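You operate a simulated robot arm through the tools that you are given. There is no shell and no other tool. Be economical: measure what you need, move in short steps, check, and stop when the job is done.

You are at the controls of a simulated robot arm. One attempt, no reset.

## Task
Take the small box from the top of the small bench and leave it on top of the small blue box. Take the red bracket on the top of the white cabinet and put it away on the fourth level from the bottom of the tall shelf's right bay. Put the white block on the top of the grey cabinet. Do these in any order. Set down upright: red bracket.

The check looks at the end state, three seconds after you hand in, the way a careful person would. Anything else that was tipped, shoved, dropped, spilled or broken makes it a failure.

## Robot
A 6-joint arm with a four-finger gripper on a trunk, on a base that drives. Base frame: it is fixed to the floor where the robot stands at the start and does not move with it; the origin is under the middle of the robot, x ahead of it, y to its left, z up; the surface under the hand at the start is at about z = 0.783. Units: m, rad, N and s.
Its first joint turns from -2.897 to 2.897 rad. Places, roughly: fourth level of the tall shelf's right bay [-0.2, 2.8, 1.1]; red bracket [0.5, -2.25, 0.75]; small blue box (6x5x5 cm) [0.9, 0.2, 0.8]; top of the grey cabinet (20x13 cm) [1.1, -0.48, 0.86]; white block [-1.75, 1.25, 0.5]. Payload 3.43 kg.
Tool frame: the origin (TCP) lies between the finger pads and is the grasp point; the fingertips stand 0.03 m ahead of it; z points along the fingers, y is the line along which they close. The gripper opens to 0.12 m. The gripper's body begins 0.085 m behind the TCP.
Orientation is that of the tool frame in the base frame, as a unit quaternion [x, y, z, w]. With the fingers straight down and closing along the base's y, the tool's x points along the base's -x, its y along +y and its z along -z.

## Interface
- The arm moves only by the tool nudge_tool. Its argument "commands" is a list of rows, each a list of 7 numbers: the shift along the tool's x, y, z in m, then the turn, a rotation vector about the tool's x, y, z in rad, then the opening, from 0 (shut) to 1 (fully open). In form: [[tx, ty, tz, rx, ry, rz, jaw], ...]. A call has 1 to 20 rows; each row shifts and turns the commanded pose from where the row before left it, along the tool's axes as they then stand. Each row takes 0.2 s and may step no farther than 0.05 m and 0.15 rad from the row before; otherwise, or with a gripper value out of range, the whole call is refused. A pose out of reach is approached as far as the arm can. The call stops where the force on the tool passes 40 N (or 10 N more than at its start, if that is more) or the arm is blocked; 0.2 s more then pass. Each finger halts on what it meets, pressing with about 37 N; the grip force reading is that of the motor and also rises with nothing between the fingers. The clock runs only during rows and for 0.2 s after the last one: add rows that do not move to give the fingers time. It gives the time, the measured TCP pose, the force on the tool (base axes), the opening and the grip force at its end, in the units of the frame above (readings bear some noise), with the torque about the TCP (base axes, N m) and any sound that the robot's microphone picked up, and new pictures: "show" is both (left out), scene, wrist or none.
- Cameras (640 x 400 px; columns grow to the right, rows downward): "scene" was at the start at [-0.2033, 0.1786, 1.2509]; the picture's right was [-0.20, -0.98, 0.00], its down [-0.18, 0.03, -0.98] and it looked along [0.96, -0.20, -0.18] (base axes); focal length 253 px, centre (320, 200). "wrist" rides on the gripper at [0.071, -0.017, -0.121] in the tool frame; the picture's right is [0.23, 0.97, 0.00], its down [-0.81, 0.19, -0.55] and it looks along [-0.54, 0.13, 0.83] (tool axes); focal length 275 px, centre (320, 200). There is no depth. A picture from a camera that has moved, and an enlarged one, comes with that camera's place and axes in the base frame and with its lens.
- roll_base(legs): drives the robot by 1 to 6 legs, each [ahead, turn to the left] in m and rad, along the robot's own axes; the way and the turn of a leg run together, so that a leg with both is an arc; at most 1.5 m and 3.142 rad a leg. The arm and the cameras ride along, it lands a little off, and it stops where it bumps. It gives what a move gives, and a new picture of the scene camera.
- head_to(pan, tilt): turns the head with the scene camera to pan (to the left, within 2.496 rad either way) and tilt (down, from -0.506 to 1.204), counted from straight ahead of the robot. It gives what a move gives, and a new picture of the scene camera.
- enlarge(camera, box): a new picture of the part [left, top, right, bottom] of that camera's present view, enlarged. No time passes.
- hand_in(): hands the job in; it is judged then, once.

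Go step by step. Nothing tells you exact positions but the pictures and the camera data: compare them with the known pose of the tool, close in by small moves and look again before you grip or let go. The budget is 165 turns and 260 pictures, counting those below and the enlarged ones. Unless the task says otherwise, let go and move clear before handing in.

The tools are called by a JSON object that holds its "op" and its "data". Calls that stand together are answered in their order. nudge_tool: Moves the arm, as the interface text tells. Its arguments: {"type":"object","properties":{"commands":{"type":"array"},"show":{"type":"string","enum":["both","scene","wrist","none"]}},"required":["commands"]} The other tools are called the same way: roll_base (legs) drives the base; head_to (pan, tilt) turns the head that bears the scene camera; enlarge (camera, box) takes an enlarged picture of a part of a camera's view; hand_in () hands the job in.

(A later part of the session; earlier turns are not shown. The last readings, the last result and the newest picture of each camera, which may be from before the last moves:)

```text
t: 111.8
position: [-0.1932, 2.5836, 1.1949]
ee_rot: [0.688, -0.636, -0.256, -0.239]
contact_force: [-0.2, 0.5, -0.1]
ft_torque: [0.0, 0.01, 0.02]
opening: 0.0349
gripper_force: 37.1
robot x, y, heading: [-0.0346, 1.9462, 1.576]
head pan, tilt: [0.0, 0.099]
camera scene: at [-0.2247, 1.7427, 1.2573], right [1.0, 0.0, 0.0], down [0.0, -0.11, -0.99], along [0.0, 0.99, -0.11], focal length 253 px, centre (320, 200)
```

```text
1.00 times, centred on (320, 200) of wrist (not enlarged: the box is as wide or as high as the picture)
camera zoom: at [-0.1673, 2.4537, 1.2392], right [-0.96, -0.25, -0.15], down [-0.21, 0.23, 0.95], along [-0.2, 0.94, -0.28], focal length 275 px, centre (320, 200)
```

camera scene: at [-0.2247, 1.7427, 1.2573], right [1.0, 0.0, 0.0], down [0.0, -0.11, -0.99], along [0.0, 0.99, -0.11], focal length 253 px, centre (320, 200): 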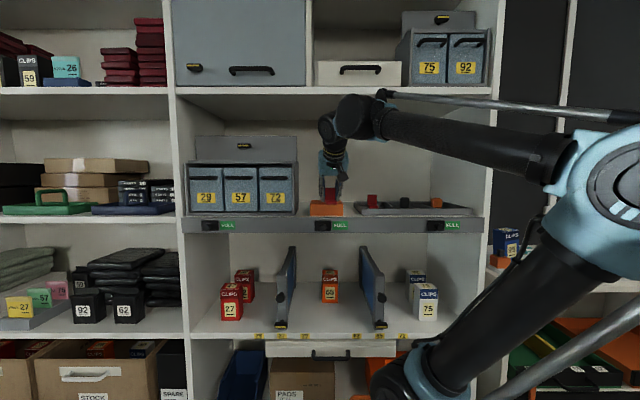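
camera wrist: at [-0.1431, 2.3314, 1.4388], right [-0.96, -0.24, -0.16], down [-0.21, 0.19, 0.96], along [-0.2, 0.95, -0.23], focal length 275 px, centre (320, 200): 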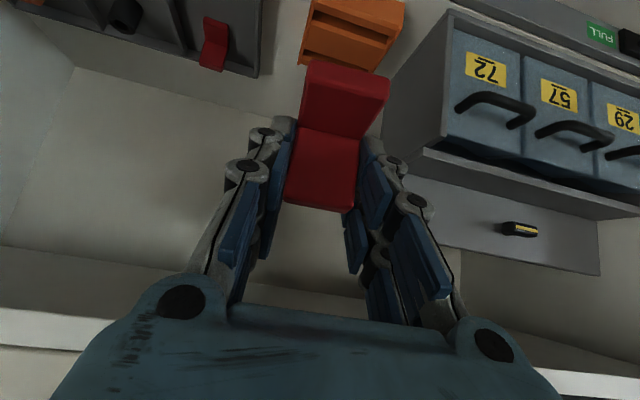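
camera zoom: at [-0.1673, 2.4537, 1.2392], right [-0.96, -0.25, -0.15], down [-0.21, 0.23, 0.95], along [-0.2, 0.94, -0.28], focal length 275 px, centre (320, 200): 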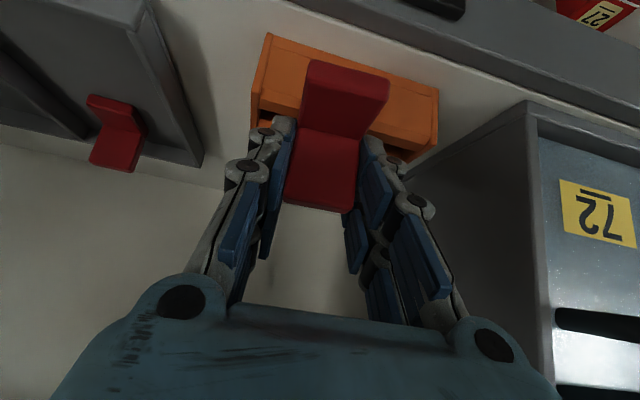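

I want to read the orange block's depth better before passing over it.

{"op": "enlarge", "data": {"camera": "wrist", "box": [200, 0, 520, 200]}}

{"op": "head_to", "data": {"pan": -0.1, "tilt": 0.0}}

{"op": "enlarge", "data": {"camera": "scene", "box": [260, 180, 420, 280]}}

```text
2.00 times, centred on (360, 100) of wrist
camera zoom: at [-0.1673, 2.4537, 1.2392], right [-0.96, -0.25, -0.15], down [-0.21, 0.23, 0.95], along [-0.2, 0.94, -0.28], focal length 551 px, centre (240, 400)
```

zoom: 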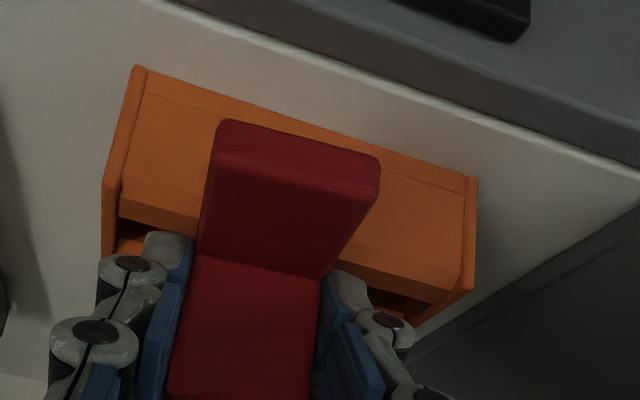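

```text
t: 112.4
position: [-0.1923, 2.5701, 1.2031]
ee_rot: [0.685, -0.635, -0.26, -0.243]
contact_force: [0.1, -0.5, -0.2]
ft_torque: [0.02, -0.02, 0.02]
opening: 0.0348
gripper_force: 37.7
robot x, y, heading: [-0.0369, 1.9495, 1.579]
head pan, tilt: [-0.099, 0.0]
camera scene: at [-0.2159, 1.7404, 1.2663], right [1.0, -0.1, 0.0], down [0.0, -0.01, -1.0], along [0.1, 1.0, -0.01], focal length 253 px, centre (320, 200)
```

scene: 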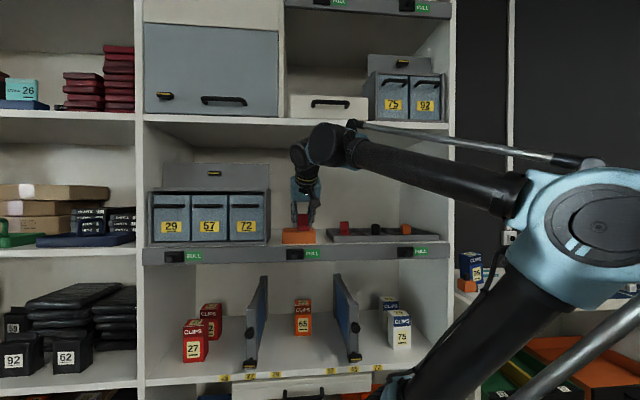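

```text
4.00 times, centred on (340, 230) of scene
camera zoom: at [-0.2159, 1.7404, 1.2663], right [1.0, -0.1, 0.0], down [0.0, -0.01, -1.0], along [0.1, 1.0, -0.01], focal length 1012 px, centre (240, 80)
```

zoom: 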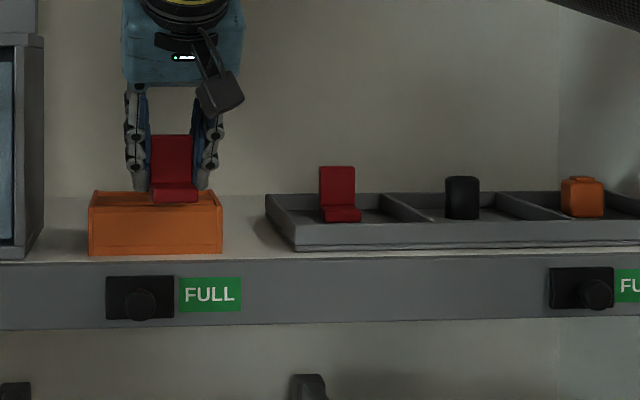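

The path over the orange bin is clear (bracket bottom about 1.165, bin top about 1.15). I'll advance in two stages at this height.

{"op": "nudge_tool", "data": {"commands": [[-0.0288, 0, 0.0252, 0, 0, 0, 0.1], [-0.0288, 0, 0.0252, 0, 0, 0, 0.1], [-0.0288, 0, 0.0252, 0, 0, 0, 0.1], [0, 0, 0, 0, 0, 0, 0.1]], "show": "wrist"}}

{"op": "enlarge", "data": {"camera": "scene", "box": [220, 100, 420, 280]}}

```text
t: 113.4
position: [-0.2024, 2.6839, 1.2026]
ee_rot: [0.686, -0.634, -0.26, -0.243]
contact_force: [-0.6, -0.2, -0.6]
ft_torque: [0.03, -0.06, 0.04]
opening: 0.0349
gripper_force: 37.0
robot x, y, heading: [-0.039, 1.9444, 1.576]
head pan, tilt: [-0.099, 0.0]
camera wrist: at [-0.1753, 2.5532, 1.2455], right [-0.96, -0.25, -0.16], down [-0.21, 0.22, 0.95], along [-0.2, 0.94, -0.27], focal length 275 px, centre (320, 200)
```

wrist: 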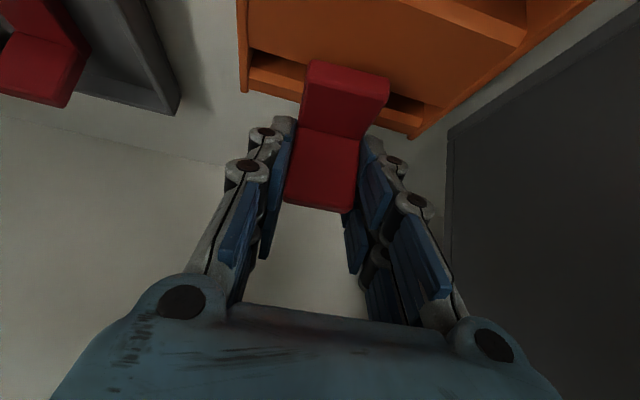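

```text
2.22 times, centred on (320, 190) of scene
camera zoom: at [-0.2158, 1.7403, 1.2664], right [1.0, -0.1, 0.0], down [0.0, -0.01, -1.0], along [0.1, 1.0, -0.01], focal length 562 px, centre (320, 222)
```

zoom: 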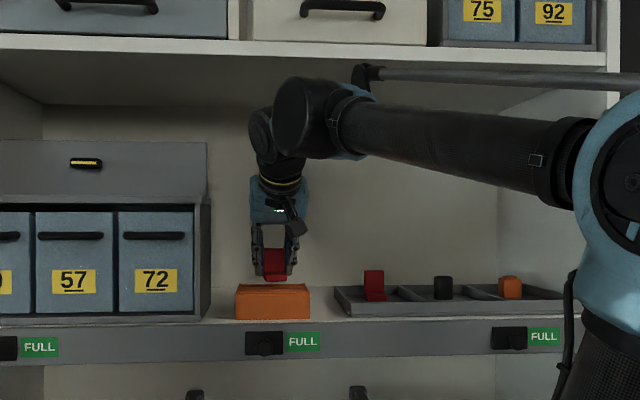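

The bin's rear edge is near y = 2.755, with the back wall around 2.95. I'll continue to y ≈ 2.835.

{"op": "nudge_tool", "data": {"commands": [[-0.0288, -0.004, 0.0252, 0, 0, 0, 0.1], [-0.0288, -0.004, 0.0252, 0, 0, 0, 0.1], [-0.0288, -0.004, 0.0252, 0, 0, 0, 0.1], [-0.0288, -0.004, 0.0252, 0, 0, 0, 0.1], [0, 0, 0, 0, 0, 0, 0.1]], "show": "wrist"}}

{"op": "enlarge", "data": {"camera": "scene", "box": [220, 100, 420, 280]}}

```text
t: 114.6
position: [-0.1969, 2.8373, 1.2049]
ee_rot: [0.686, -0.634, -0.26, -0.244]
contact_force: [0.1, 0.5, 0.6]
ft_torque: [0.02, -0.03, -0.02]
opening: 0.0347
gripper_force: 36.8
robot x, y, heading: [-0.0333, 1.9462, 1.575]
head pan, tilt: [-0.099, 0.0]
camera wrist: at [-0.1715, 2.707, 1.248], right [-0.96, -0.25, -0.16], down [-0.21, 0.22, 0.95], along [-0.2, 0.94, -0.27], focal length 275 px, centre (320, 200)
```

wrist: 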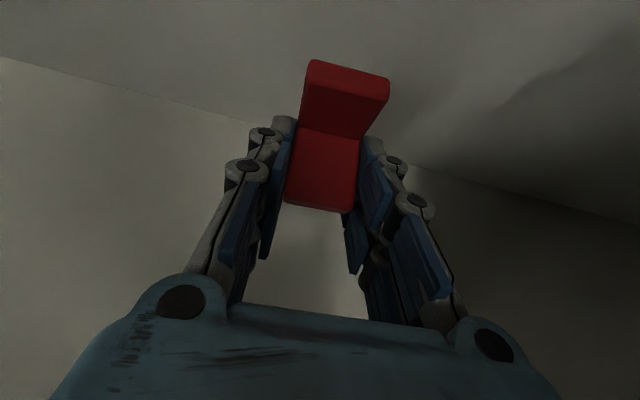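

```text
2.22 times, centred on (320, 190) of scene
camera zoom: at [-0.2157, 1.7403, 1.2664], right [1.0, -0.1, 0.0], down [0.0, -0.01, -1.0], along [0.1, 1.0, -0.01], focal length 562 px, centre (320, 222)
```

zoom: 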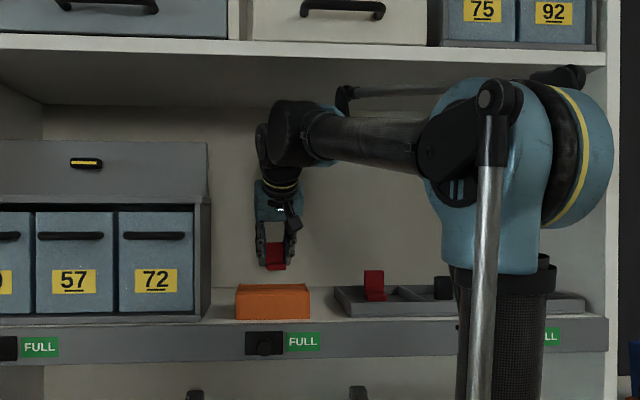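

All clear. Lowering straight down toward the shelf surface with force checks.

{"op": "nudge_tool", "data": {"commands": [[0.016, 0, 0.018, 0, 0.014, 0, 0.1], [0.016, 0, 0.018, 0, 0, 0, 0.1], [0.004, 0, 0.0045, 0, 0, 0, 0.1], [0, 0, 0, 0, 0, 0, 0.1]], "show": "wrist"}}

{"op": "enlarge", "data": {"camera": "scene", "box": [260, 180, 420, 280]}}

```text
t: 115.6
position: [-0.198, 2.838, 1.1501]
ee_rot: [0.688, -0.636, -0.255, -0.239]
contact_force: [-0.8, 4.5, 25.8]
ft_torque: [0.06, 0.08, -0.01]
opening: 0.035
gripper_force: 37.0
robot x, y, heading: [-0.0351, 1.9453, 1.574]
head pan, tilt: [-0.099, 0.0]
camera wrist: at [-0.1711, 2.707, 1.1957], right [-0.96, -0.25, -0.15], down [-0.21, 0.23, 0.95], along [-0.2, 0.94, -0.28], focal length 275 px, centre (320, 200)
```

wrist: 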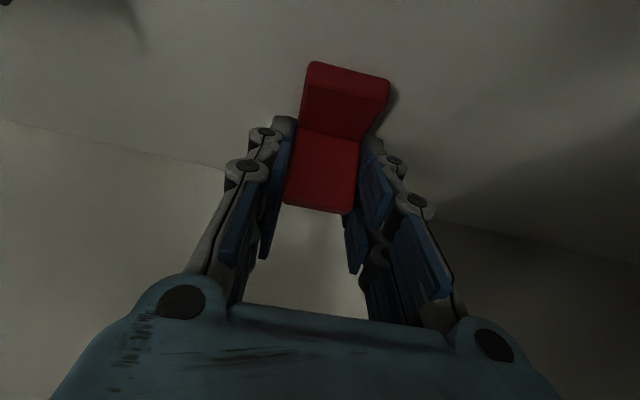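

```text
4.00 times, centred on (340, 230) of scene
camera zoom: at [-0.2156, 1.7396, 1.2663], right [1.0, -0.1, 0.0], down [0.0, -0.01, -1.0], along [0.1, 1.0, -0.01], focal length 1012 px, centre (240, 80)
```

zoom: 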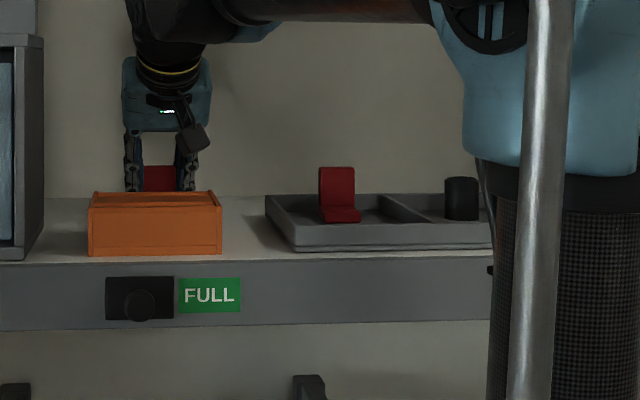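

Bracket has touched down (26 N, centred under the grasp). I'll relieve the pressure slightly, open, and back out along the tool axis.

{"op": "nudge_tool", "data": {"commands": [[-0.0017, 0, -0.0019, 0, 0, 0, 0.1], [0, 0, 0, 0, 0, 0, 0.1], [0, 0, 0, 0, 0, 0, 0.35], [0, 0, 0, 0, 0, 0, 0.42], [0, 0, 0, 0, 0, 0, 0.42]], "show": "wrist"}}

```text
t: 116.8
position: [-0.1976, 2.838, 1.1524]
ee_rot: [0.688, -0.637, -0.255, -0.239]
contact_force: [-0.4, 0.0, 0.4]
ft_torque: [-0.01, -0.03, 0.03]
opening: 0.0504
gripper_force: 0.2
robot x, y, heading: [-0.0376, 1.9406, 1.578]
head pan, tilt: [-0.099, 0.0]
camera wrist: at [-0.1712, 2.7073, 1.1975], right [-0.96, -0.25, -0.15], down [-0.21, 0.24, 0.95], along [-0.2, 0.94, -0.28], focal length 275 px, centre (320, 200)
```

wrist: 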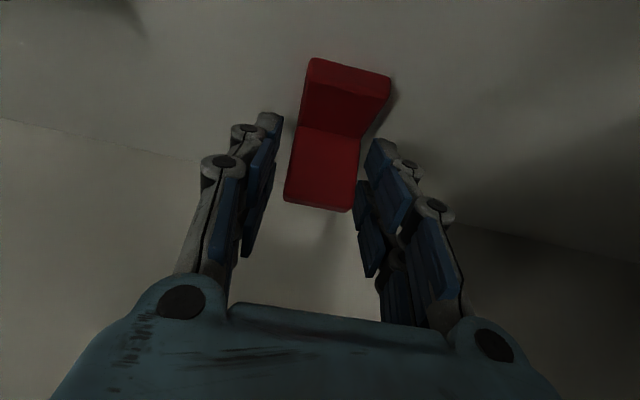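

Released and still upright. Retreating back and up, then out of the shelf.

{"op": "nudge_tool", "data": {"commands": [[0, 0.003, 0, 0, 0, 0, 0.5], [0, 0, -0.03, 0, 0, 0, 0.5], [0, 0, -0.04, 0, 0, 0, 0.5], [0.029, 0, -0.0252, 0, 0, 0, 0.5], [0.029, 0, -0.0252, 0, 0, 0, 0.5], [0.029, 0, -0.0252, 0, 0, 0, 0.5], [0, 0, 0, 0, 0, 0, 0.5]], "show": "wrist"}}

{"op": "enlarge", "data": {"camera": "scene", "box": [260, 180, 420, 280]}}

```text
t: 118.4
position: [-0.1873, 2.6783, 1.2069]
ee_rot: [0.688, -0.636, -0.255, -0.239]
contact_force: [0.6, -0.1, -0.3]
ft_torque: [-0.03, 0.02, -0.02]
opening: 0.0599
gripper_force: 0.0
robot x, y, heading: [-0.0351, 1.9458, 1.572]
head pan, tilt: [-0.099, 0.0]
camera wrist: at [-0.1618, 2.547, 1.2517], right [-0.96, -0.25, -0.15], down [-0.21, 0.24, 0.95], along [-0.2, 0.94, -0.28], focal length 275 px, centre (320, 200)
```

wrist: 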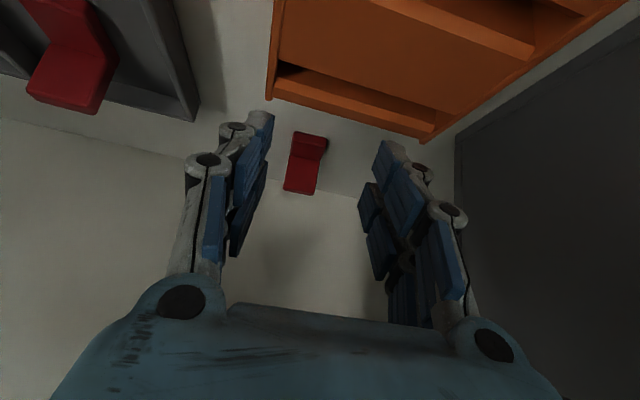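

```text
4.00 times, centred on (340, 230) of scene
camera zoom: at [-0.2158, 1.7404, 1.2664], right [1.0, -0.1, 0.0], down [0.0, -0.01, -1.0], along [0.1, 1.0, -0.01], focal length 1012 px, centre (240, 80)
```

zoom: 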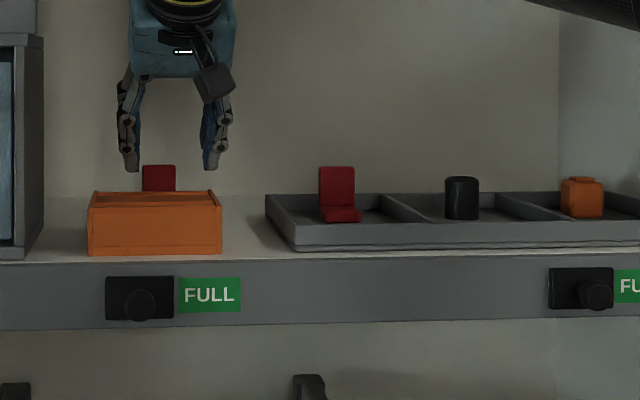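

The bracket stands upright on the fourth level. Withdrawing the arm fully and returning the tool to vertical.

{"op": "nudge_tool", "data": {"commands": [[0.029, 0, -0.0252, 0, 0, 0, 0.5], [0.029, 0, -0.0252, 0, 0, 0, 0.5], [0.029, 0, -0.0252, 0, 0, 0, 0.5], [0.029, 0, -0.0252, 0, 0, 0, 0.5], [0.029, 0, -0.0252, 0, 0, 0, 0.5], [0.029, 0, -0.0252, 0, 0, 0, 0.5], [0, 0, 0, 0, 0.143, 0, 0.5], [0, 0, 0, 0, 0.143, 0, 0.5], [0, 0, 0, 0, 0.143, 0, 0.5], [0, 0, 0, 0, 0.143, 0, 0.5], [0, 0, 0, 0, 0.143, 0, 0.5], [0, 0, 0, 0, 0, 0, 0.5]], "show": "none"}}

{"op": "head_to", "data": {"pan": 1.3, "tilt": 0.45}}

{"op": "head_to", "data": {"pan": 2.0, "tilt": 0.6}}

```text
t: 121.0
position: [-0.1716, 2.4467, 1.2061]
ee_rot: [0.734, -0.679, 0.002, 0.0]
contact_force: [-0.9, 0.1, -0.3]
ft_torque: [0.02, 0.01, 0.0]
opening: 0.0601
gripper_force: 0.1
robot x, y, heading: [-0.0325, 1.9463, 1.572]
head pan, tilt: [-0.099, 0.0]
```

```text
t: 122.6
position: [-0.1697, 2.4462, 1.2074]
ee_rot: [0.733, -0.68, 0.002, 0.0]
contact_force: [0.3, -0.6, -0.1]
ft_torque: [0.0, 0.01, -0.01]
opening: 0.0601
gripper_force: 0.1
robot x, y, heading: [-0.0308, 1.9437, 1.579]
head pan, tilt: [1.3, 0.45]
camera scene: at [-0.313, 1.6745, 1.2256], right [0.26, 0.96, -0.01], down [0.42, -0.13, -0.9], along [-0.87, 0.23, -0.44], focal length 253 px, centre (320, 200)
```

scene: 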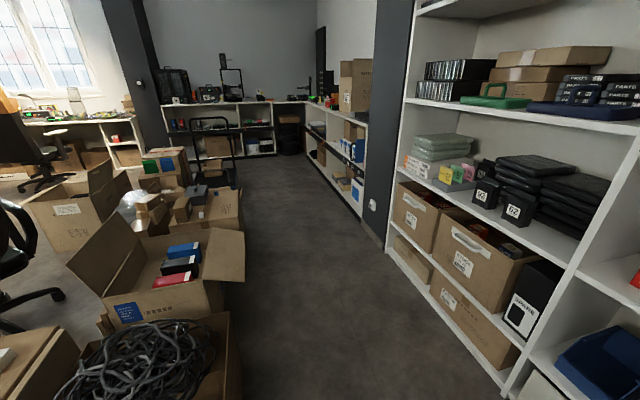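

```text
t: 123.6
position: [-0.1706, 2.4479, 1.2061]
ee_rot: [0.734, -0.679, 0.002, -0.001]
contact_force: [-0.4, 0.3, -0.5]
ft_torque: [0.01, -0.01, 0.01]
opening: 0.0601
gripper_force: 0.1
robot x, y, heading: [-0.0376, 1.948, 1.579]
head pan, tilt: [2.0, 0.6]
camera scene: at [-0.3046, 1.613, 1.2128], right [-0.42, 0.91, -0.01], down [0.51, 0.23, -0.83], along [-0.75, -0.35, -0.56], focal length 253 px, centre (320, 200)
```

scene: 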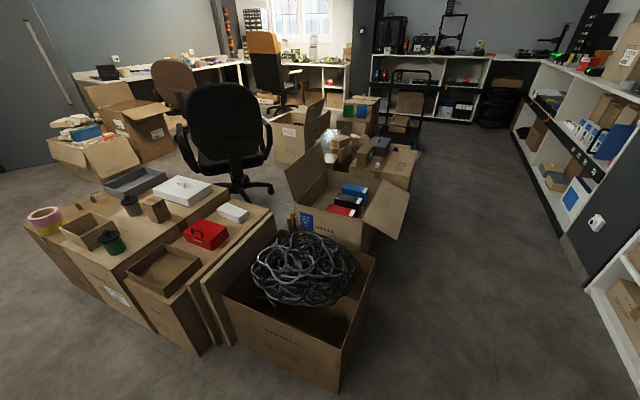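

There's a corridor along y ≈ 1.6–2.55 running west past the cartons; the white block's carton lies on its south side. I'll back up a little, turn left, extend the arm forward so the elbow tucks in, then drive west.

{"op": "roll_base", "data": {"legs": [[-0.15, 0], [0, 1.26]]}}

{"op": "nudge_tool", "data": {"commands": [[-0.045, 0, 0, 0, 0, 0, 0.5], [-0.045, 0, 0, 0, 0, 0, 0.5], [-0.045, 0, 0, 0, 0, 0, 0.5], [-0.045, 0, 0, 0, 0, 0, 0.5], [-0.045, 0, 0, 0, 0, 0, 0.5], [-0.045, 0, 0, 0, 0, 0, 0.5], [0, 0, 0, 0, 0, 0, 0.5]], "show": "none"}}

{"op": "head_to", "data": {"pan": 0, "tilt": 0.5}}

```text
t: 128.6
position: [-0.556, 1.8101, 1.2071]
ee_rot: [0.994, -0.109, 0.001, -0.001]
contact_force: [-0.2, -0.7, 0.2]
ft_torque: [-0.01, 0.01, -0.02]
opening: 0.0599
gripper_force: 0.0
robot x, y, heading: [-0.0328, 1.8028, 2.855]
head pan, tilt: [2.0, 0.6]
camera scene: at [0.2055, 1.4491, 1.2128], right [-0.99, -0.14, -0.01], down [-0.07, 0.56, -0.83], along [0.12, -0.82, -0.56], focal length 253 px, centre (320, 200)
```

scene: 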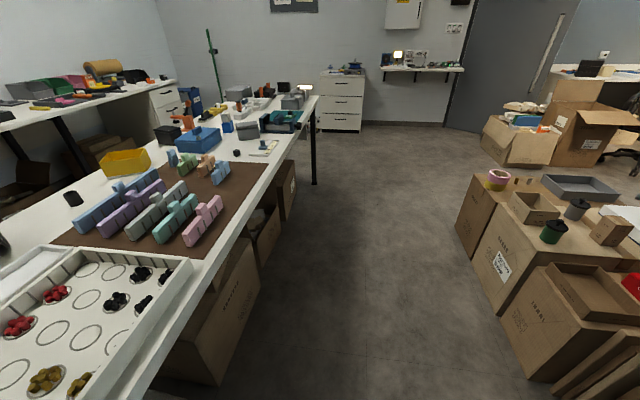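

```text
t: 130.2
position: [-0.8069, 1.8638, 1.215]
ee_rot: [0.994, -0.108, -0.005, -0.002]
contact_force: [0.1, 0.1, 0.5]
ft_torque: [0.02, -0.01, 0.03]
opening: 0.0599
gripper_force: 0.1
robot x, y, heading: [-0.0295, 1.7999, 2.856]
head pan, tilt: [2.0, 0.6]
```

```text
t: 132.1
position: [-0.8061, 1.8642, 1.2149]
ee_rot: [0.994, -0.108, -0.005, -0.003]
contact_force: [-0.7, 0.6, 0.5]
ft_torque: [0.01, 0.0, -0.01]
opening: 0.0599
gripper_force: 0.1
robot x, y, heading: [-0.0348, 1.7985, 2.85]
head pan, tilt: [0.0, 0.499]
camera scene: at [0.1055, 1.5625, 1.2202], right [0.28, 0.96, 0.0], down [0.47, -0.14, -0.87], along [-0.84, 0.25, -0.49], focal length 253 px, centre (320, 200)
```

scene: 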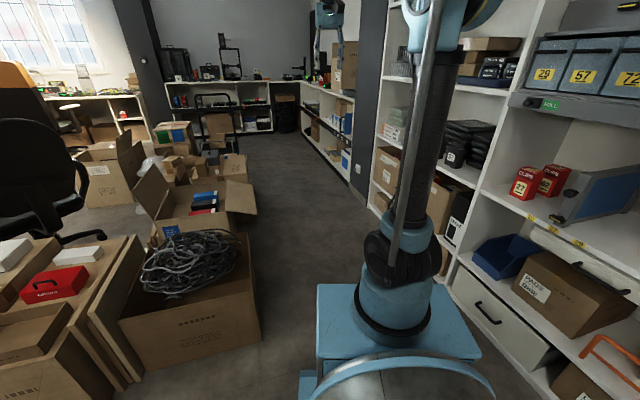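

Clear to go: I'll angle into the corridor, straighten, and move west.

{"op": "roll_base", "data": {"legs": [[0.45, 0], [0, 0.3], [0.55, 0]]}}

```text
t: 138.8
position: [-1.7736, 1.7564, 1.2145]
ee_rot: [0.999, 0.042, -0.006, -0.002]
contact_force: [-0.6, -0.2, -0.5]
ft_torque: [0.02, -0.01, -0.02]
opening: 0.0601
gripper_force: 0.1
robot x, y, heading: [-1.0171, 1.9234, -3.128]
head pan, tilt: [0.0, 0.499]
camera scene: at [-0.8132, 1.7372, 1.2202], right [-0.01, 1.0, 0.0], down [0.49, 0.01, -0.87], along [-0.87, -0.01, -0.49], focal length 253 px, centre (320, 200)
```

scene: 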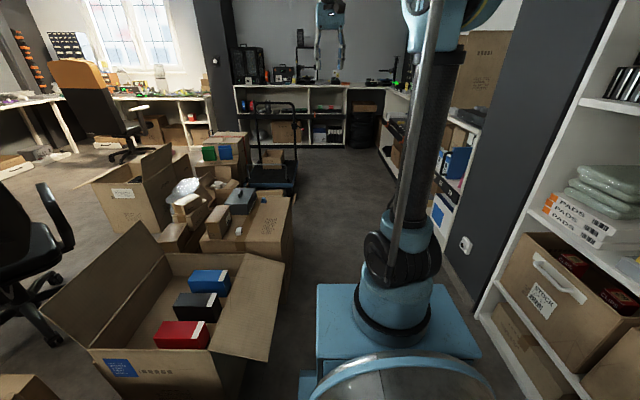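

The white block is visible on the carton, about 0.8 m ahead-left. I'll advance 0.28 m so it sits to my left within reach, then look.

{"op": "roll_base", "data": {"legs": [[0.28, -0.02]]}}

{"op": "head_to", "data": {"pan": 0.7, "tilt": 0.7}}

{"op": "enlarge", "data": {"camera": "scene", "box": [200, 80, 440, 230]}}

```text
t: 140.7
position: [-2.0409, 1.7686, 1.2232]
ee_rot: [0.999, 0.032, -0.011, -0.002]
contact_force: [-0.4, -0.1, 0.4]
ft_torque: [-0.02, -0.02, -0.01]
opening: 0.06
gripper_force: 0.1
robot x, y, heading: [-1.297, 1.9223, 3.132]
head pan, tilt: [0.0, 0.499]
camera scene: at [-1.0958, 1.7318, 1.2203], right [0.01, 1.0, 0.0], down [0.49, 0.0, -0.87], along [-0.87, 0.01, -0.49], focal length 253 px, centre (320, 200)
```

scene: 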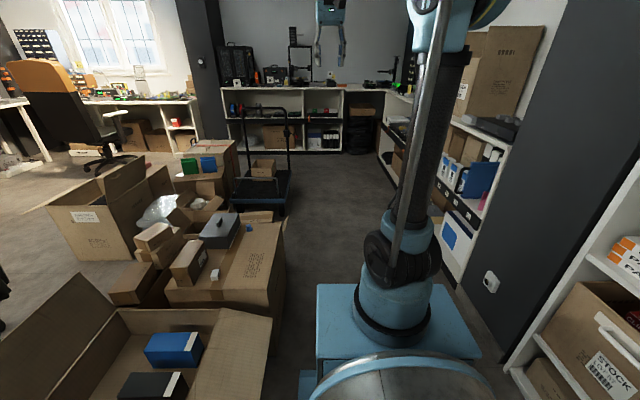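

```text
t: 141.8
position: [-2.0257, 1.7703, 1.2335]
ee_rot: [0.999, 0.032, -0.017, -0.002]
contact_force: [-0.7, -0.6, 0.7]
ft_torque: [-0.03, 0.01, 0.03]
opening: 0.0601
gripper_force: 0.1
robot x, y, heading: [-1.2974, 1.927, 3.135]
head pan, tilt: [0.7, 0.7]
camera scene: at [-1.07, 1.677, 1.2029], right [-0.64, 0.77, -0.01], down [0.51, 0.41, -0.76], along [-0.58, -0.49, -0.65], focal length 253 px, centre (320, 200)
```

scene: 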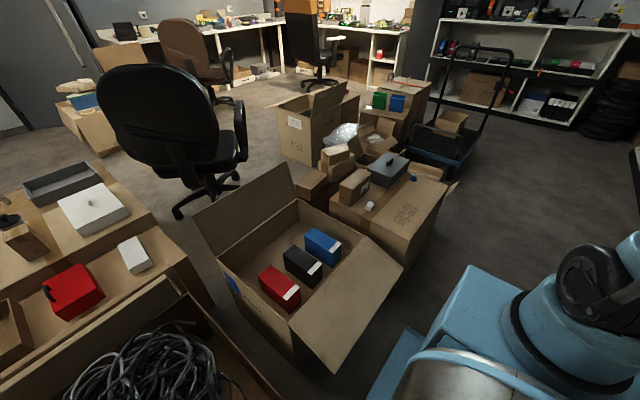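

```text
2.67 times, centred on (320, 155) of scene
camera zoom: at [-1.07, 1.677, 1.2029], right [-0.64, 0.77, -0.01], down [0.51, 0.41, -0.76], along [-0.58, -0.49, -0.65], focal length 674 px, centre (320, 320)
```

zoom: 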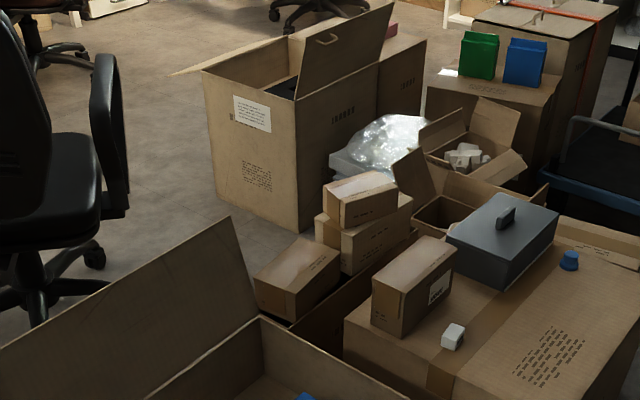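

The white block (about 3.5 cm) is at roughly (−1.80, 1.33). Swinging the hand over it at height.

{"op": "nudge_tool", "data": {"commands": [[0.02, 0.042, 0, 0, 0, 0, 0.7], [0.02, 0.042, 0, 0, 0, 0, 0.7], [0.02, 0.042, 0, 0, 0, 0, 0.7], [0.02, 0.042, 0, 0, 0, 0, 0.7], [0.02, 0.042, 0, 0, 0, 0, 0.7], [0.02, 0.042, 0, 0, 0, 0, 0.7], [0.02, 0.042, 0, 0, 0, 0, 0.7], [0.02, 0.042, 0.02, 0, 0, 0, 0.7], [0.02, 0.042, 0.02, 0, 0, 0, 0.7], [0.02, 0.042, 0.02, 0, 0.03, 0, 0.7], [0, 0, 0, 0, 0, 0, 0.7]], "show": "both"}}

```text
refused: row 8 steps farther than a row can; nothing moved
```

{"op": "nudge_tool", "data": {"commands": [[0.02, 0.042, 0, 0, 0, 0, 0.7], [0.02, 0.042, 0, 0, 0, 0, 0.7], [0.02, 0.042, 0, 0, 0, 0, 0.7], [0.02, 0.042, 0, 0, 0, 0, 0.7], [0.02, 0.042, 0, 0, 0, 0, 0.7], [0.02, 0.042, 0, 0, 0, 0, 0.7], [0.02, 0.042, 0, 0, 0, 0, 0.7], [0.02, 0.042, 0, 0, 0, 0, 0.7], [0.02, 0.042, 0, 0, 0, 0, 0.7], [0.02, 0.042, 0, 0, 0.03, 0, 0.7], [0, 0, 0, 0, 0, 0, 0.7]], "show": "both"}}

```text
t: 144.2
position: [-1.8004, 1.3628, 1.2246]
ee_rot: [0.999, 0.032, -0.004, -0.002]
contact_force: [-0.1, 0.4, -0.6]
ft_torque: [-0.02, 0.02, -0.02]
opening: 0.084
gripper_force: 0.2
robot x, y, heading: [-1.2941, 1.9236, 3.134]
head pan, tilt: [0.7, 0.7]
camera scene: at [-1.0698, 1.6768, 1.2029], right [-0.64, 0.77, -0.01], down [0.51, 0.41, -0.76], along [-0.58, -0.49, -0.65], focal length 253 px, centre (320, 200)
camera wrist: at [-1.7298, 1.3839, 1.3446], right [0.29, -0.96, -0.01], down [-0.79, -0.25, 0.56], along [-0.53, -0.16, -0.83], focal length 275 px, centre (320, 200)
```

scene: 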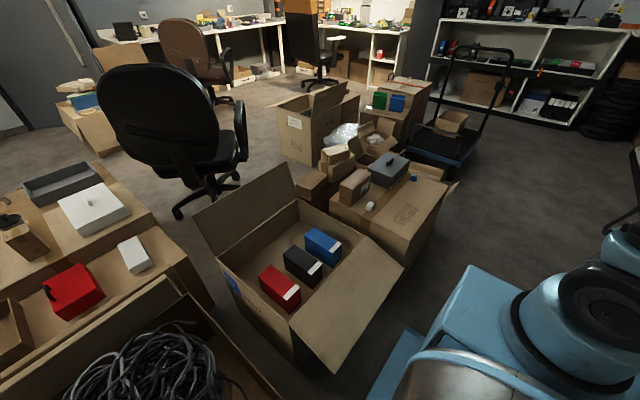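
wrist: 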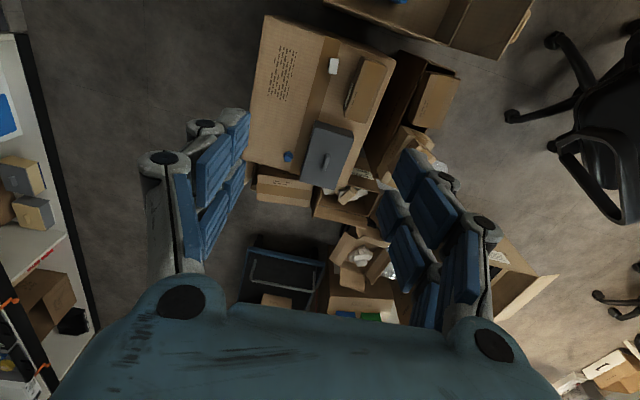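

The block is at about (−1.83, 1.32). Descending toward it for a closer look.

{"op": "nudge_tool", "data": {"commands": [[-0.004, 0.006, 0.045, 0, 0, 0, 0.7], [-0.004, 0.006, 0.045, 0, 0, 0, 0.7], [-0.004, 0.006, 0.045, 0, 0, 0, 0.7], [-0.004, 0.006, 0.045, 0, 0, 0, 0.7], [-0.004, 0.006, 0.045, 0, 0, 0, 0.7], [-0.004, 0.006, 0.045, 0, 0, 0, 0.7], [-0.004, 0.006, 0.045, 0, 0, 0, 0.7], [-0.004, 0.006, 0.045, 0, 0, 0, 0.7], [0, 0, 0.03, 0, 0, 0, 0.7], [0, 0, 0, 0, 0, 0, 0.7]], "show": "wrist"}}

{"op": "enlarge", "data": {"camera": "wrist", "box": [200, 0, 440, 150]}}

```text
t: 146.4
position: [-1.8316, 1.3159, 0.8333]
ee_rot: [0.999, 0.033, -0.002, -0.002]
contact_force: [-0.3, 0.1, -0.6]
ft_torque: [-0.02, 0.01, -0.01]
opening: 0.0839
gripper_force: 0.1
robot x, y, heading: [-1.2956, 1.9225, 3.136]
head pan, tilt: [0.7, 0.7]
camera wrist: at [-1.7613, 1.3371, 0.9529], right [0.29, -0.96, -0.01], down [-0.79, -0.25, 0.56], along [-0.53, -0.16, -0.83], focal length 275 px, centre (320, 200)
```

wrist: 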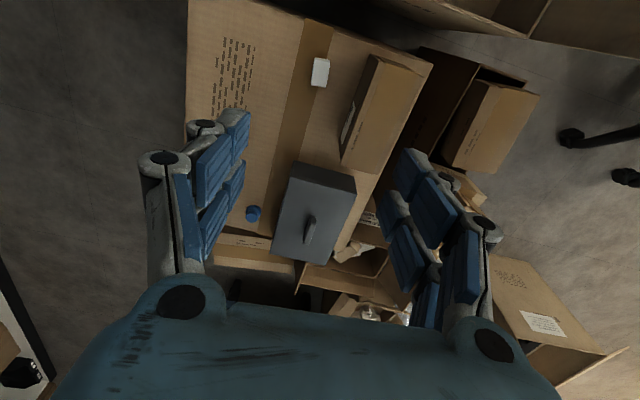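

```text
2.67 times, centred on (320, 75) of wrist
camera zoom: at [-1.7613, 1.3371, 0.9529], right [0.29, -0.96, -0.01], down [-0.79, -0.25, 0.56], along [-0.53, -0.16, -0.83], focal length 734 px, centre (320, 533)
```

zoom: 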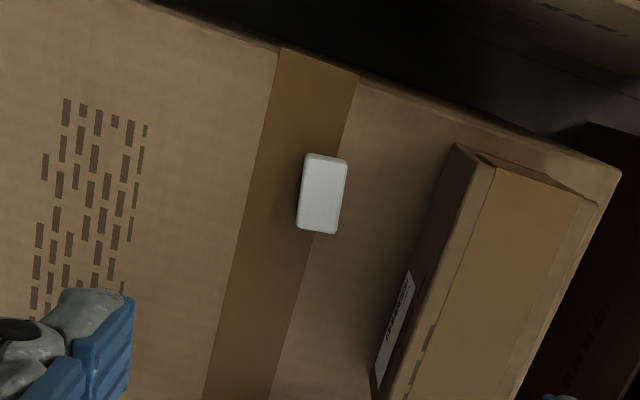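

The block is 4 × 2.5 cm, centred right under the TCP, with a brown box close on one side. I'll turn the wrist about 97° to grip along its long side, keeping the gripper body clear of that box.

{"op": "nudge_tool", "data": {"commands": [[0, 0, 0, 0, 0, -0.141, 0.6], [0, 0, 0, 0, 0, -0.141, 0.6], [0, 0, 0, 0, 0, -0.141, 0.6], [0, 0, 0, 0, 0, -0.141, 0.6], [0, 0, 0, 0, 0, -0.141, 0.6], [0, 0, 0, 0, 0, -0.141, 0.6], [0, 0, 0, 0, 0, -0.141, 0.6], [0, 0, 0, 0, 0, -0.141, 0.6], [0, 0, 0, 0, 0, -0.141, 0.6], [0, 0, 0, 0, 0, -0.141, 0.6], [0, 0, 0, 0, 0, -0.141, 0.6], [0, 0, 0, 0, 0, -0.141, 0.6], [0, 0, 0, 0, 0, 0, 0.6]], "show": "wrist"}}

{"op": "nudge_tool", "data": {"commands": [[0, 0, 0.04, 0, 0, 0, 0.6], [0, 0, 0.04, 0, 0, 0, 0.6], [0, 0, 0.04, 0, 0, 0, 0.6], [0, 0, 0.04, 0, 0, 0, 0.6], [0, 0, 0.04, 0, 0, 0, 0.6], [0, 0, 0, 0, 0, 0, 0.6]], "show": "wrist"}}

{"op": "enlarge", "data": {"camera": "wrist", "box": [200, 20, 440, 170]}}

```text
t: 149.2
position: [-1.8304, 1.3158, 0.8328]
ee_rot: [0.638, 0.77, 0.001, -0.003]
contact_force: [0.2, -0.5, -0.3]
ft_torque: [0.03, 0.02, 0.03]
opening: 0.0724
gripper_force: 0.0
robot x, y, heading: [-1.2972, 1.9278, 3.135]
head pan, tilt: [0.7, 0.7]
camera wrist: at [-1.8602, 1.3827, 0.9548], right [0.91, 0.41, 0.0], down [0.34, -0.76, 0.55], along [0.22, -0.5, -0.84], focal length 275 px, centre (320, 200)
```

wrist: 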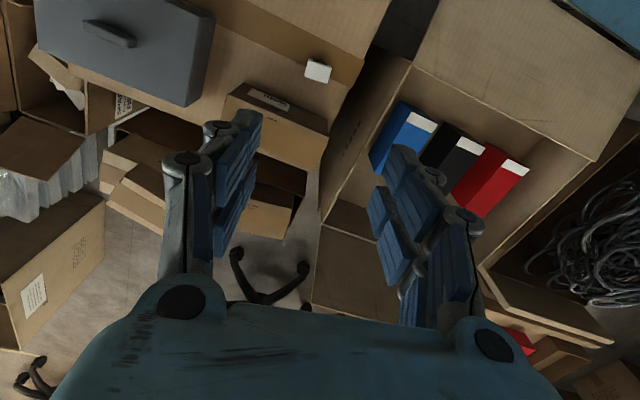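

```text
t: 150.6
position: [-1.832, 1.317, 0.6323]
ee_rot: [0.638, 0.77, 0.001, -0.004]
contact_force: [-0.2, -1.0, -0.3]
ft_torque: [0.04, 0.01, -0.01]
opening: 0.0721
gripper_force: 0.0
robot x, y, heading: [-1.2977, 1.9232, 3.135]
head pan, tilt: [0.7, 0.7]
camera wrist: at [-1.8616, 1.3833, 0.7535], right [0.91, 0.41, 0.0], down [0.34, -0.76, 0.55], along [0.22, -0.5, -0.84], focal length 275 px, centre (320, 200)
```

wrist: 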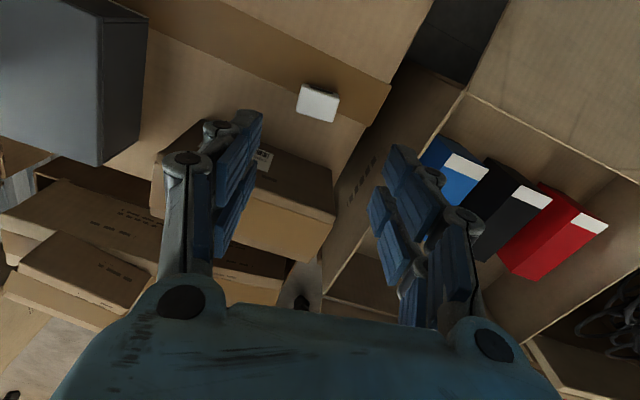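

```text
2.67 times, centred on (320, 95) of wrist
camera zoom: at [-1.8616, 1.3833, 0.7535], right [0.91, 0.41, 0.0], down [0.34, -0.76, 0.55], along [0.22, -0.5, -0.84], focal length 734 px, centre (320, 480)
```

zoom: 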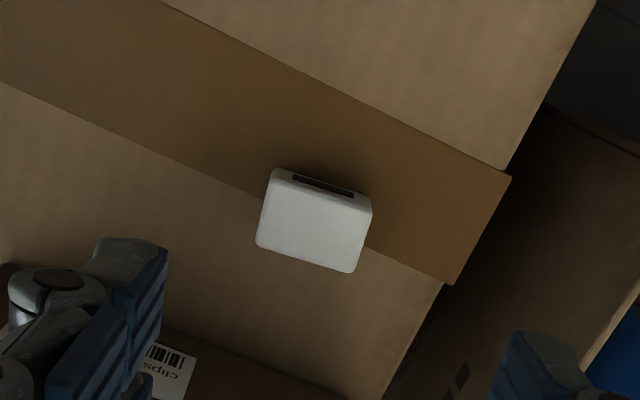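

The block is now aligned with the jaws. Small offset correction, then descending in steps, watching force.

{"op": "nudge_tool", "data": {"commands": [[0.003, -0.004, 0.03, 0, 0, 0, 0.52], [0, 0, 0.04, 0, 0, 0, 0.52], [0, 0, 0.03, 0, 0, 0, 0.52], [0, 0, 0.02, 0, 0, 0, 0.52], [0, 0, 0, 0, 0, 0, 0.52]], "show": "wrist"}}

{"op": "enlarge", "data": {"camera": "scene", "box": [290, 100, 450, 230]}}

{"op": "enlarge", "data": {"camera": "wrist", "box": [200, 60, 440, 210]}}

```text
t: 151.8
position: [-1.8361, 1.3192, 0.5135]
ee_rot: [0.639, 0.769, 0.0, -0.003]
contact_force: [0.9, -0.4, -0.7]
ft_torque: [-0.02, 0.0, 0.02]
opening: 0.0623
gripper_force: 0.2
robot x, y, heading: [-1.2972, 1.9245, 3.134]
head pan, tilt: [0.7, 0.7]
camera wrist: at [-1.866, 1.3865, 0.6347], right [0.91, 0.41, 0.0], down [0.34, -0.76, 0.55], along [0.22, -0.5, -0.84], focal length 275 px, centre (320, 200)
```

wrist: 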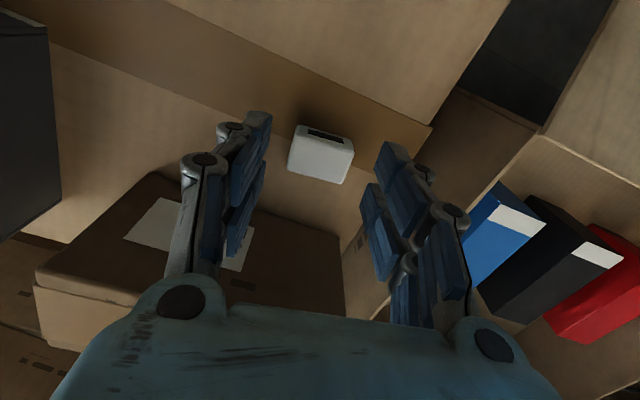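

```text
3.08 times, centred on (370, 165) of scene
camera zoom: at [-1.0699, 1.6768, 1.2029], right [-0.64, 0.77, -0.01], down [0.51, 0.41, -0.76], along [-0.58, -0.49, -0.65], focal length 778 px, centre (166, 308)
```

zoom: 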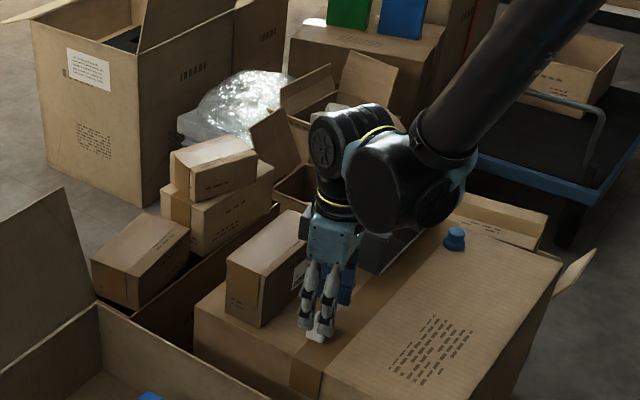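

```text
2.67 times, centred on (320, 135) of wrist
camera zoom: at [-1.866, 1.3865, 0.6347], right [0.91, 0.41, 0.0], down [0.34, -0.76, 0.55], along [0.22, -0.5, -0.84], focal length 734 px, centre (320, 373)
```

zoom: 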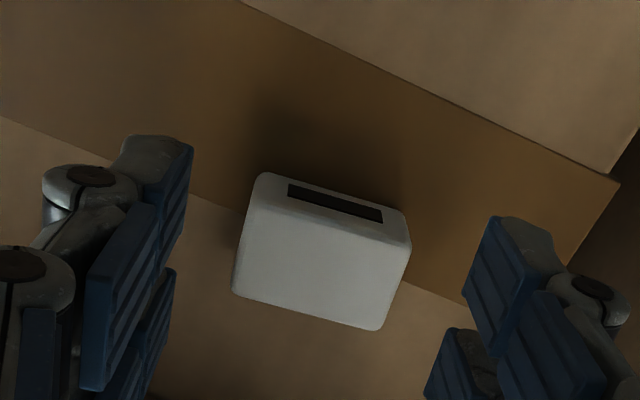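

Block top is at about z ≈ 0.485. Lowering further in small steps.

{"op": "nudge_tool", "data": {"commands": [[0.004, -0.001, 0.01, 0, 0, 0, 0.52], [0, 0, 0.008, 0, 0, 0, 0.52], [0, 0, 0.004, 0, 0, 0, 0.52], [0, 0, 0, 0, 0, 0, 0.52]], "show": "wrist"}}

```text
t: 152.8
position: [-1.8386, 1.3249, 0.4913]
ee_rot: [0.639, 0.769, 0.0, -0.003]
contact_force: [0.0, 0.4, -0.7]
ft_torque: [0.04, 0.0, 0.0]
opening: 0.0625
gripper_force: 0.1
robot x, y, heading: [-1.2936, 1.9231, 3.139]
head pan, tilt: [0.7, 0.7]
camera wrist: at [-1.8682, 1.3906, 0.6131], right [0.91, 0.41, 0.0], down [0.34, -0.76, 0.55], along [0.22, -0.5, -0.84], focal length 275 px, centre (320, 200)
```

wrist: 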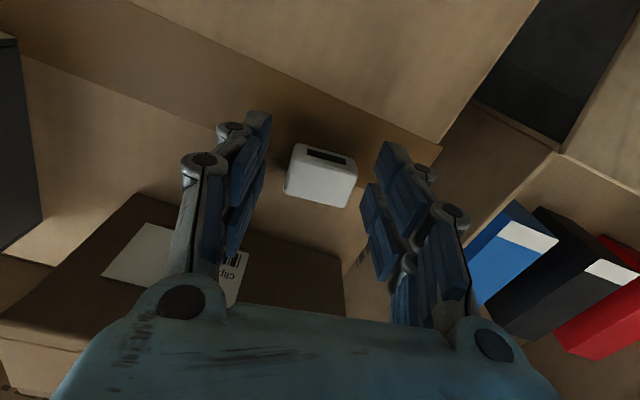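

{"op": "nudge_tool", "data": {"commands": [[0, 0, 0.004, 0, 0, 0, 0.52], [0, 0, 0.004, 0, 0, 0, 0.52], [0, 0, 0, 0, 0, 0, 0.52]], "show": "none"}}

{"op": "enlarge", "data": {"camera": "wrist", "box": [200, 80, 440, 230]}}

```text
t: 153.6
position: [-1.8384, 1.3238, 0.4835]
ee_rot: [0.639, 0.769, 0.0, -0.003]
contact_force: [-0.9, -0.3, -0.6]
ft_torque: [0.0, 0.0, -0.01]
opening: 0.0626
gripper_force: 0.0
robot x, y, heading: [-1.2956, 1.9231, 3.14]
head pan, tilt: [0.7, 0.7]
```

```text
2.67 times, centred on (320, 155) of wrist
camera zoom: at [-1.8681, 1.3906, 0.605], right [0.91, 0.41, 0.0], down [0.34, -0.76, 0.55], along [0.22, -0.5, -0.84], focal length 734 px, centre (320, 320)
```

zoom: 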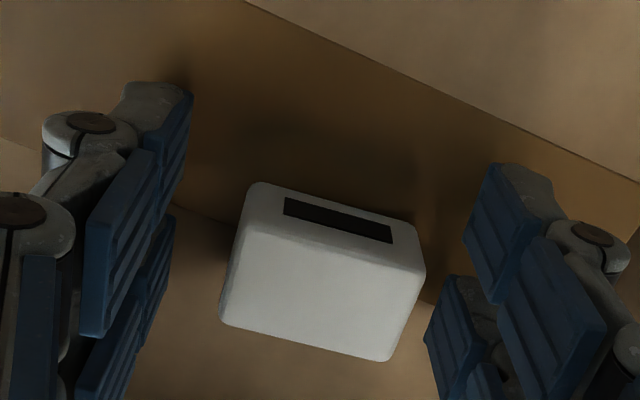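

{"op": "nudge_tool", "data": {"commands": [[0, 0, 0.004, 0, 0, 0, 0.52], [0, 0, 0.004, 0, 0, 0, 0.52], [0, 0, 0.003, 0, 0, 0, 0.52], [0, 0, 0, 0, 0, 0, 0.52]], "show": "none"}}

{"op": "enlarge", "data": {"camera": "wrist", "box": [200, 80, 440, 230]}}

```text
t: 154.3
position: [-1.8314, 1.3237, 0.4828]
ee_rot: [0.638, 0.77, -0.004, -0.007]
contact_force: [1.6, -0.5, 3.0]
ft_torque: [-0.04, -0.18, 0.04]
opening: 0.0386
gripper_force: 43.3
robot x, y, heading: [-1.2965, 1.9246, 3.131]
head pan, tilt: [0.7, 0.7]
stopped in row 3: the force on the tool passed its limit at 57 N (the readings are from after the stop); the commanded pose is now the measured one
```

```text
2.67 times, centred on (320, 155) of wrist
camera zoom: at [-1.8601, 1.3904, 0.6051], right [0.91, 0.41, -0.01], down [0.35, -0.76, 0.54], along [0.21, -0.5, -0.84], focal length 734 px, centre (320, 320)
```

zoom: 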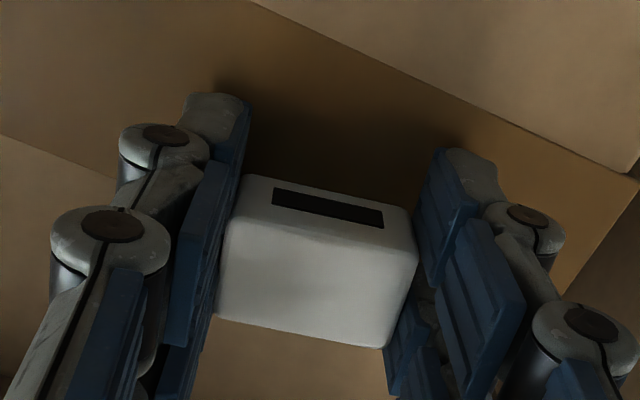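

The move stopped on a force spike and the jaws now read 3.9 cm around the block. I'll inspect before doing anything more.

{"op": "enlarge", "data": {"camera": "scene", "box": [310, 130, 430, 220]}}

{"op": "enlarge", "data": {"camera": "wrist", "box": [0, 0, 640, 400]}}

```text
4.44 times, centred on (370, 175) of scene
camera zoom: at [-1.0699, 1.6769, 1.2029], right [-0.64, 0.77, -0.01], down [0.51, 0.41, -0.76], along [-0.58, -0.49, -0.65], focal length 1124 px, centre (98, 311)
```

zoom: 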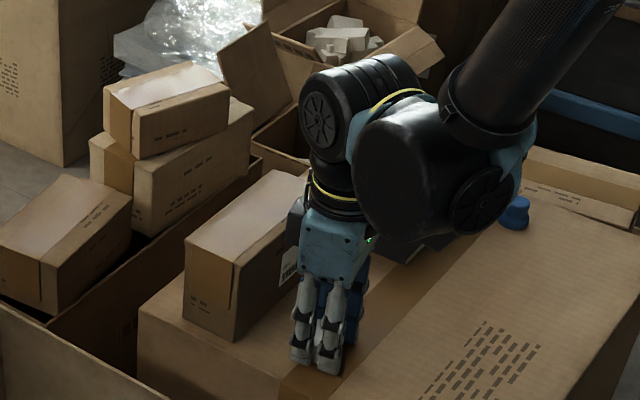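

```text
1.00 times, centred on (320, 200) of wrist (not enlarged: the box is as wide or as high as the picture)
camera zoom: at [-1.8601, 1.3904, 0.6051], right [0.91, 0.41, -0.01], down [0.35, -0.76, 0.54], along [0.21, -0.5, -0.84], focal length 275 px, centre (320, 200)
```

zoom: 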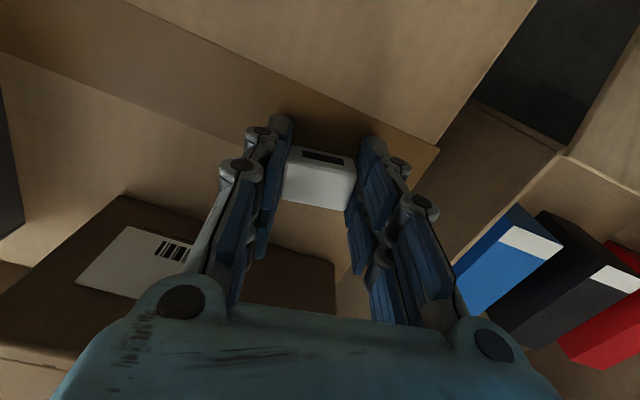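

The neighbouring box hasn't moved; the block sits snugly between the pads. I'll close on it and check.

{"op": "nudge_tool", "data": {"commands": [[0, 0, 0, 0, 0, 0, 0.1], [0, 0, 0, 0, 0, 0, 0.1], [0, 0, 0, 0, 0, 0, 0.1]], "show": "none"}}

{"op": "nudge_tool", "data": {"commands": [[0, 0, -0.01, 0, 0, 0, 0.1], [0, 0, -0.02, 0, 0, 0, 0.1], [0, 0, 0, 0, 0, 0, 0.1]], "show": "wrist"}}

```text
t: 155.1
position: [-1.831, 1.3246, 0.4827]
ee_rot: [0.639, 0.769, -0.004, -0.007]
contact_force: [1.1, -0.6, 7.2]
ft_torque: [-0.02, -0.16, 0.01]
opening: 0.0387
gripper_force: 37.7
robot x, y, heading: [-1.2941, 1.9265, 3.132]
head pan, tilt: [0.7, 0.7]
```

```text
t: 155.9
position: [-1.8327, 1.3249, 0.512]
ee_rot: [0.639, 0.77, -0.004, -0.007]
contact_force: [-0.9, -0.2, 0.1]
ft_torque: [-0.01, 0.03, 0.0]
opening: 0.0385
gripper_force: 36.8
robot x, y, heading: [-1.2963, 1.924, 3.134]
head pan, tilt: [0.7, 0.7]
camera wrist: at [-1.8603, 1.3906, 0.6348], right [0.91, 0.41, -0.01], down [0.35, -0.76, 0.54], along [0.21, -0.5, -0.84], focal length 275 px, centre (320, 200)
```

wrist: 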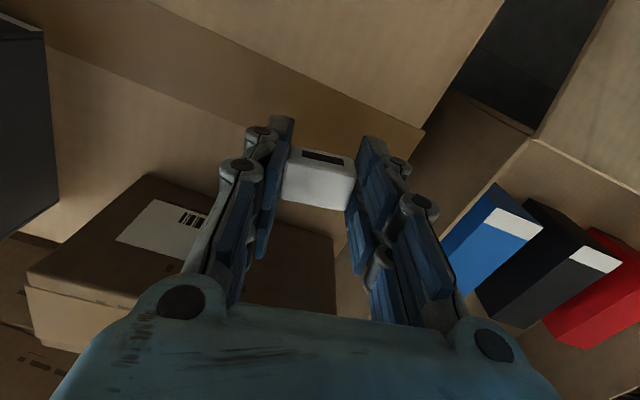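

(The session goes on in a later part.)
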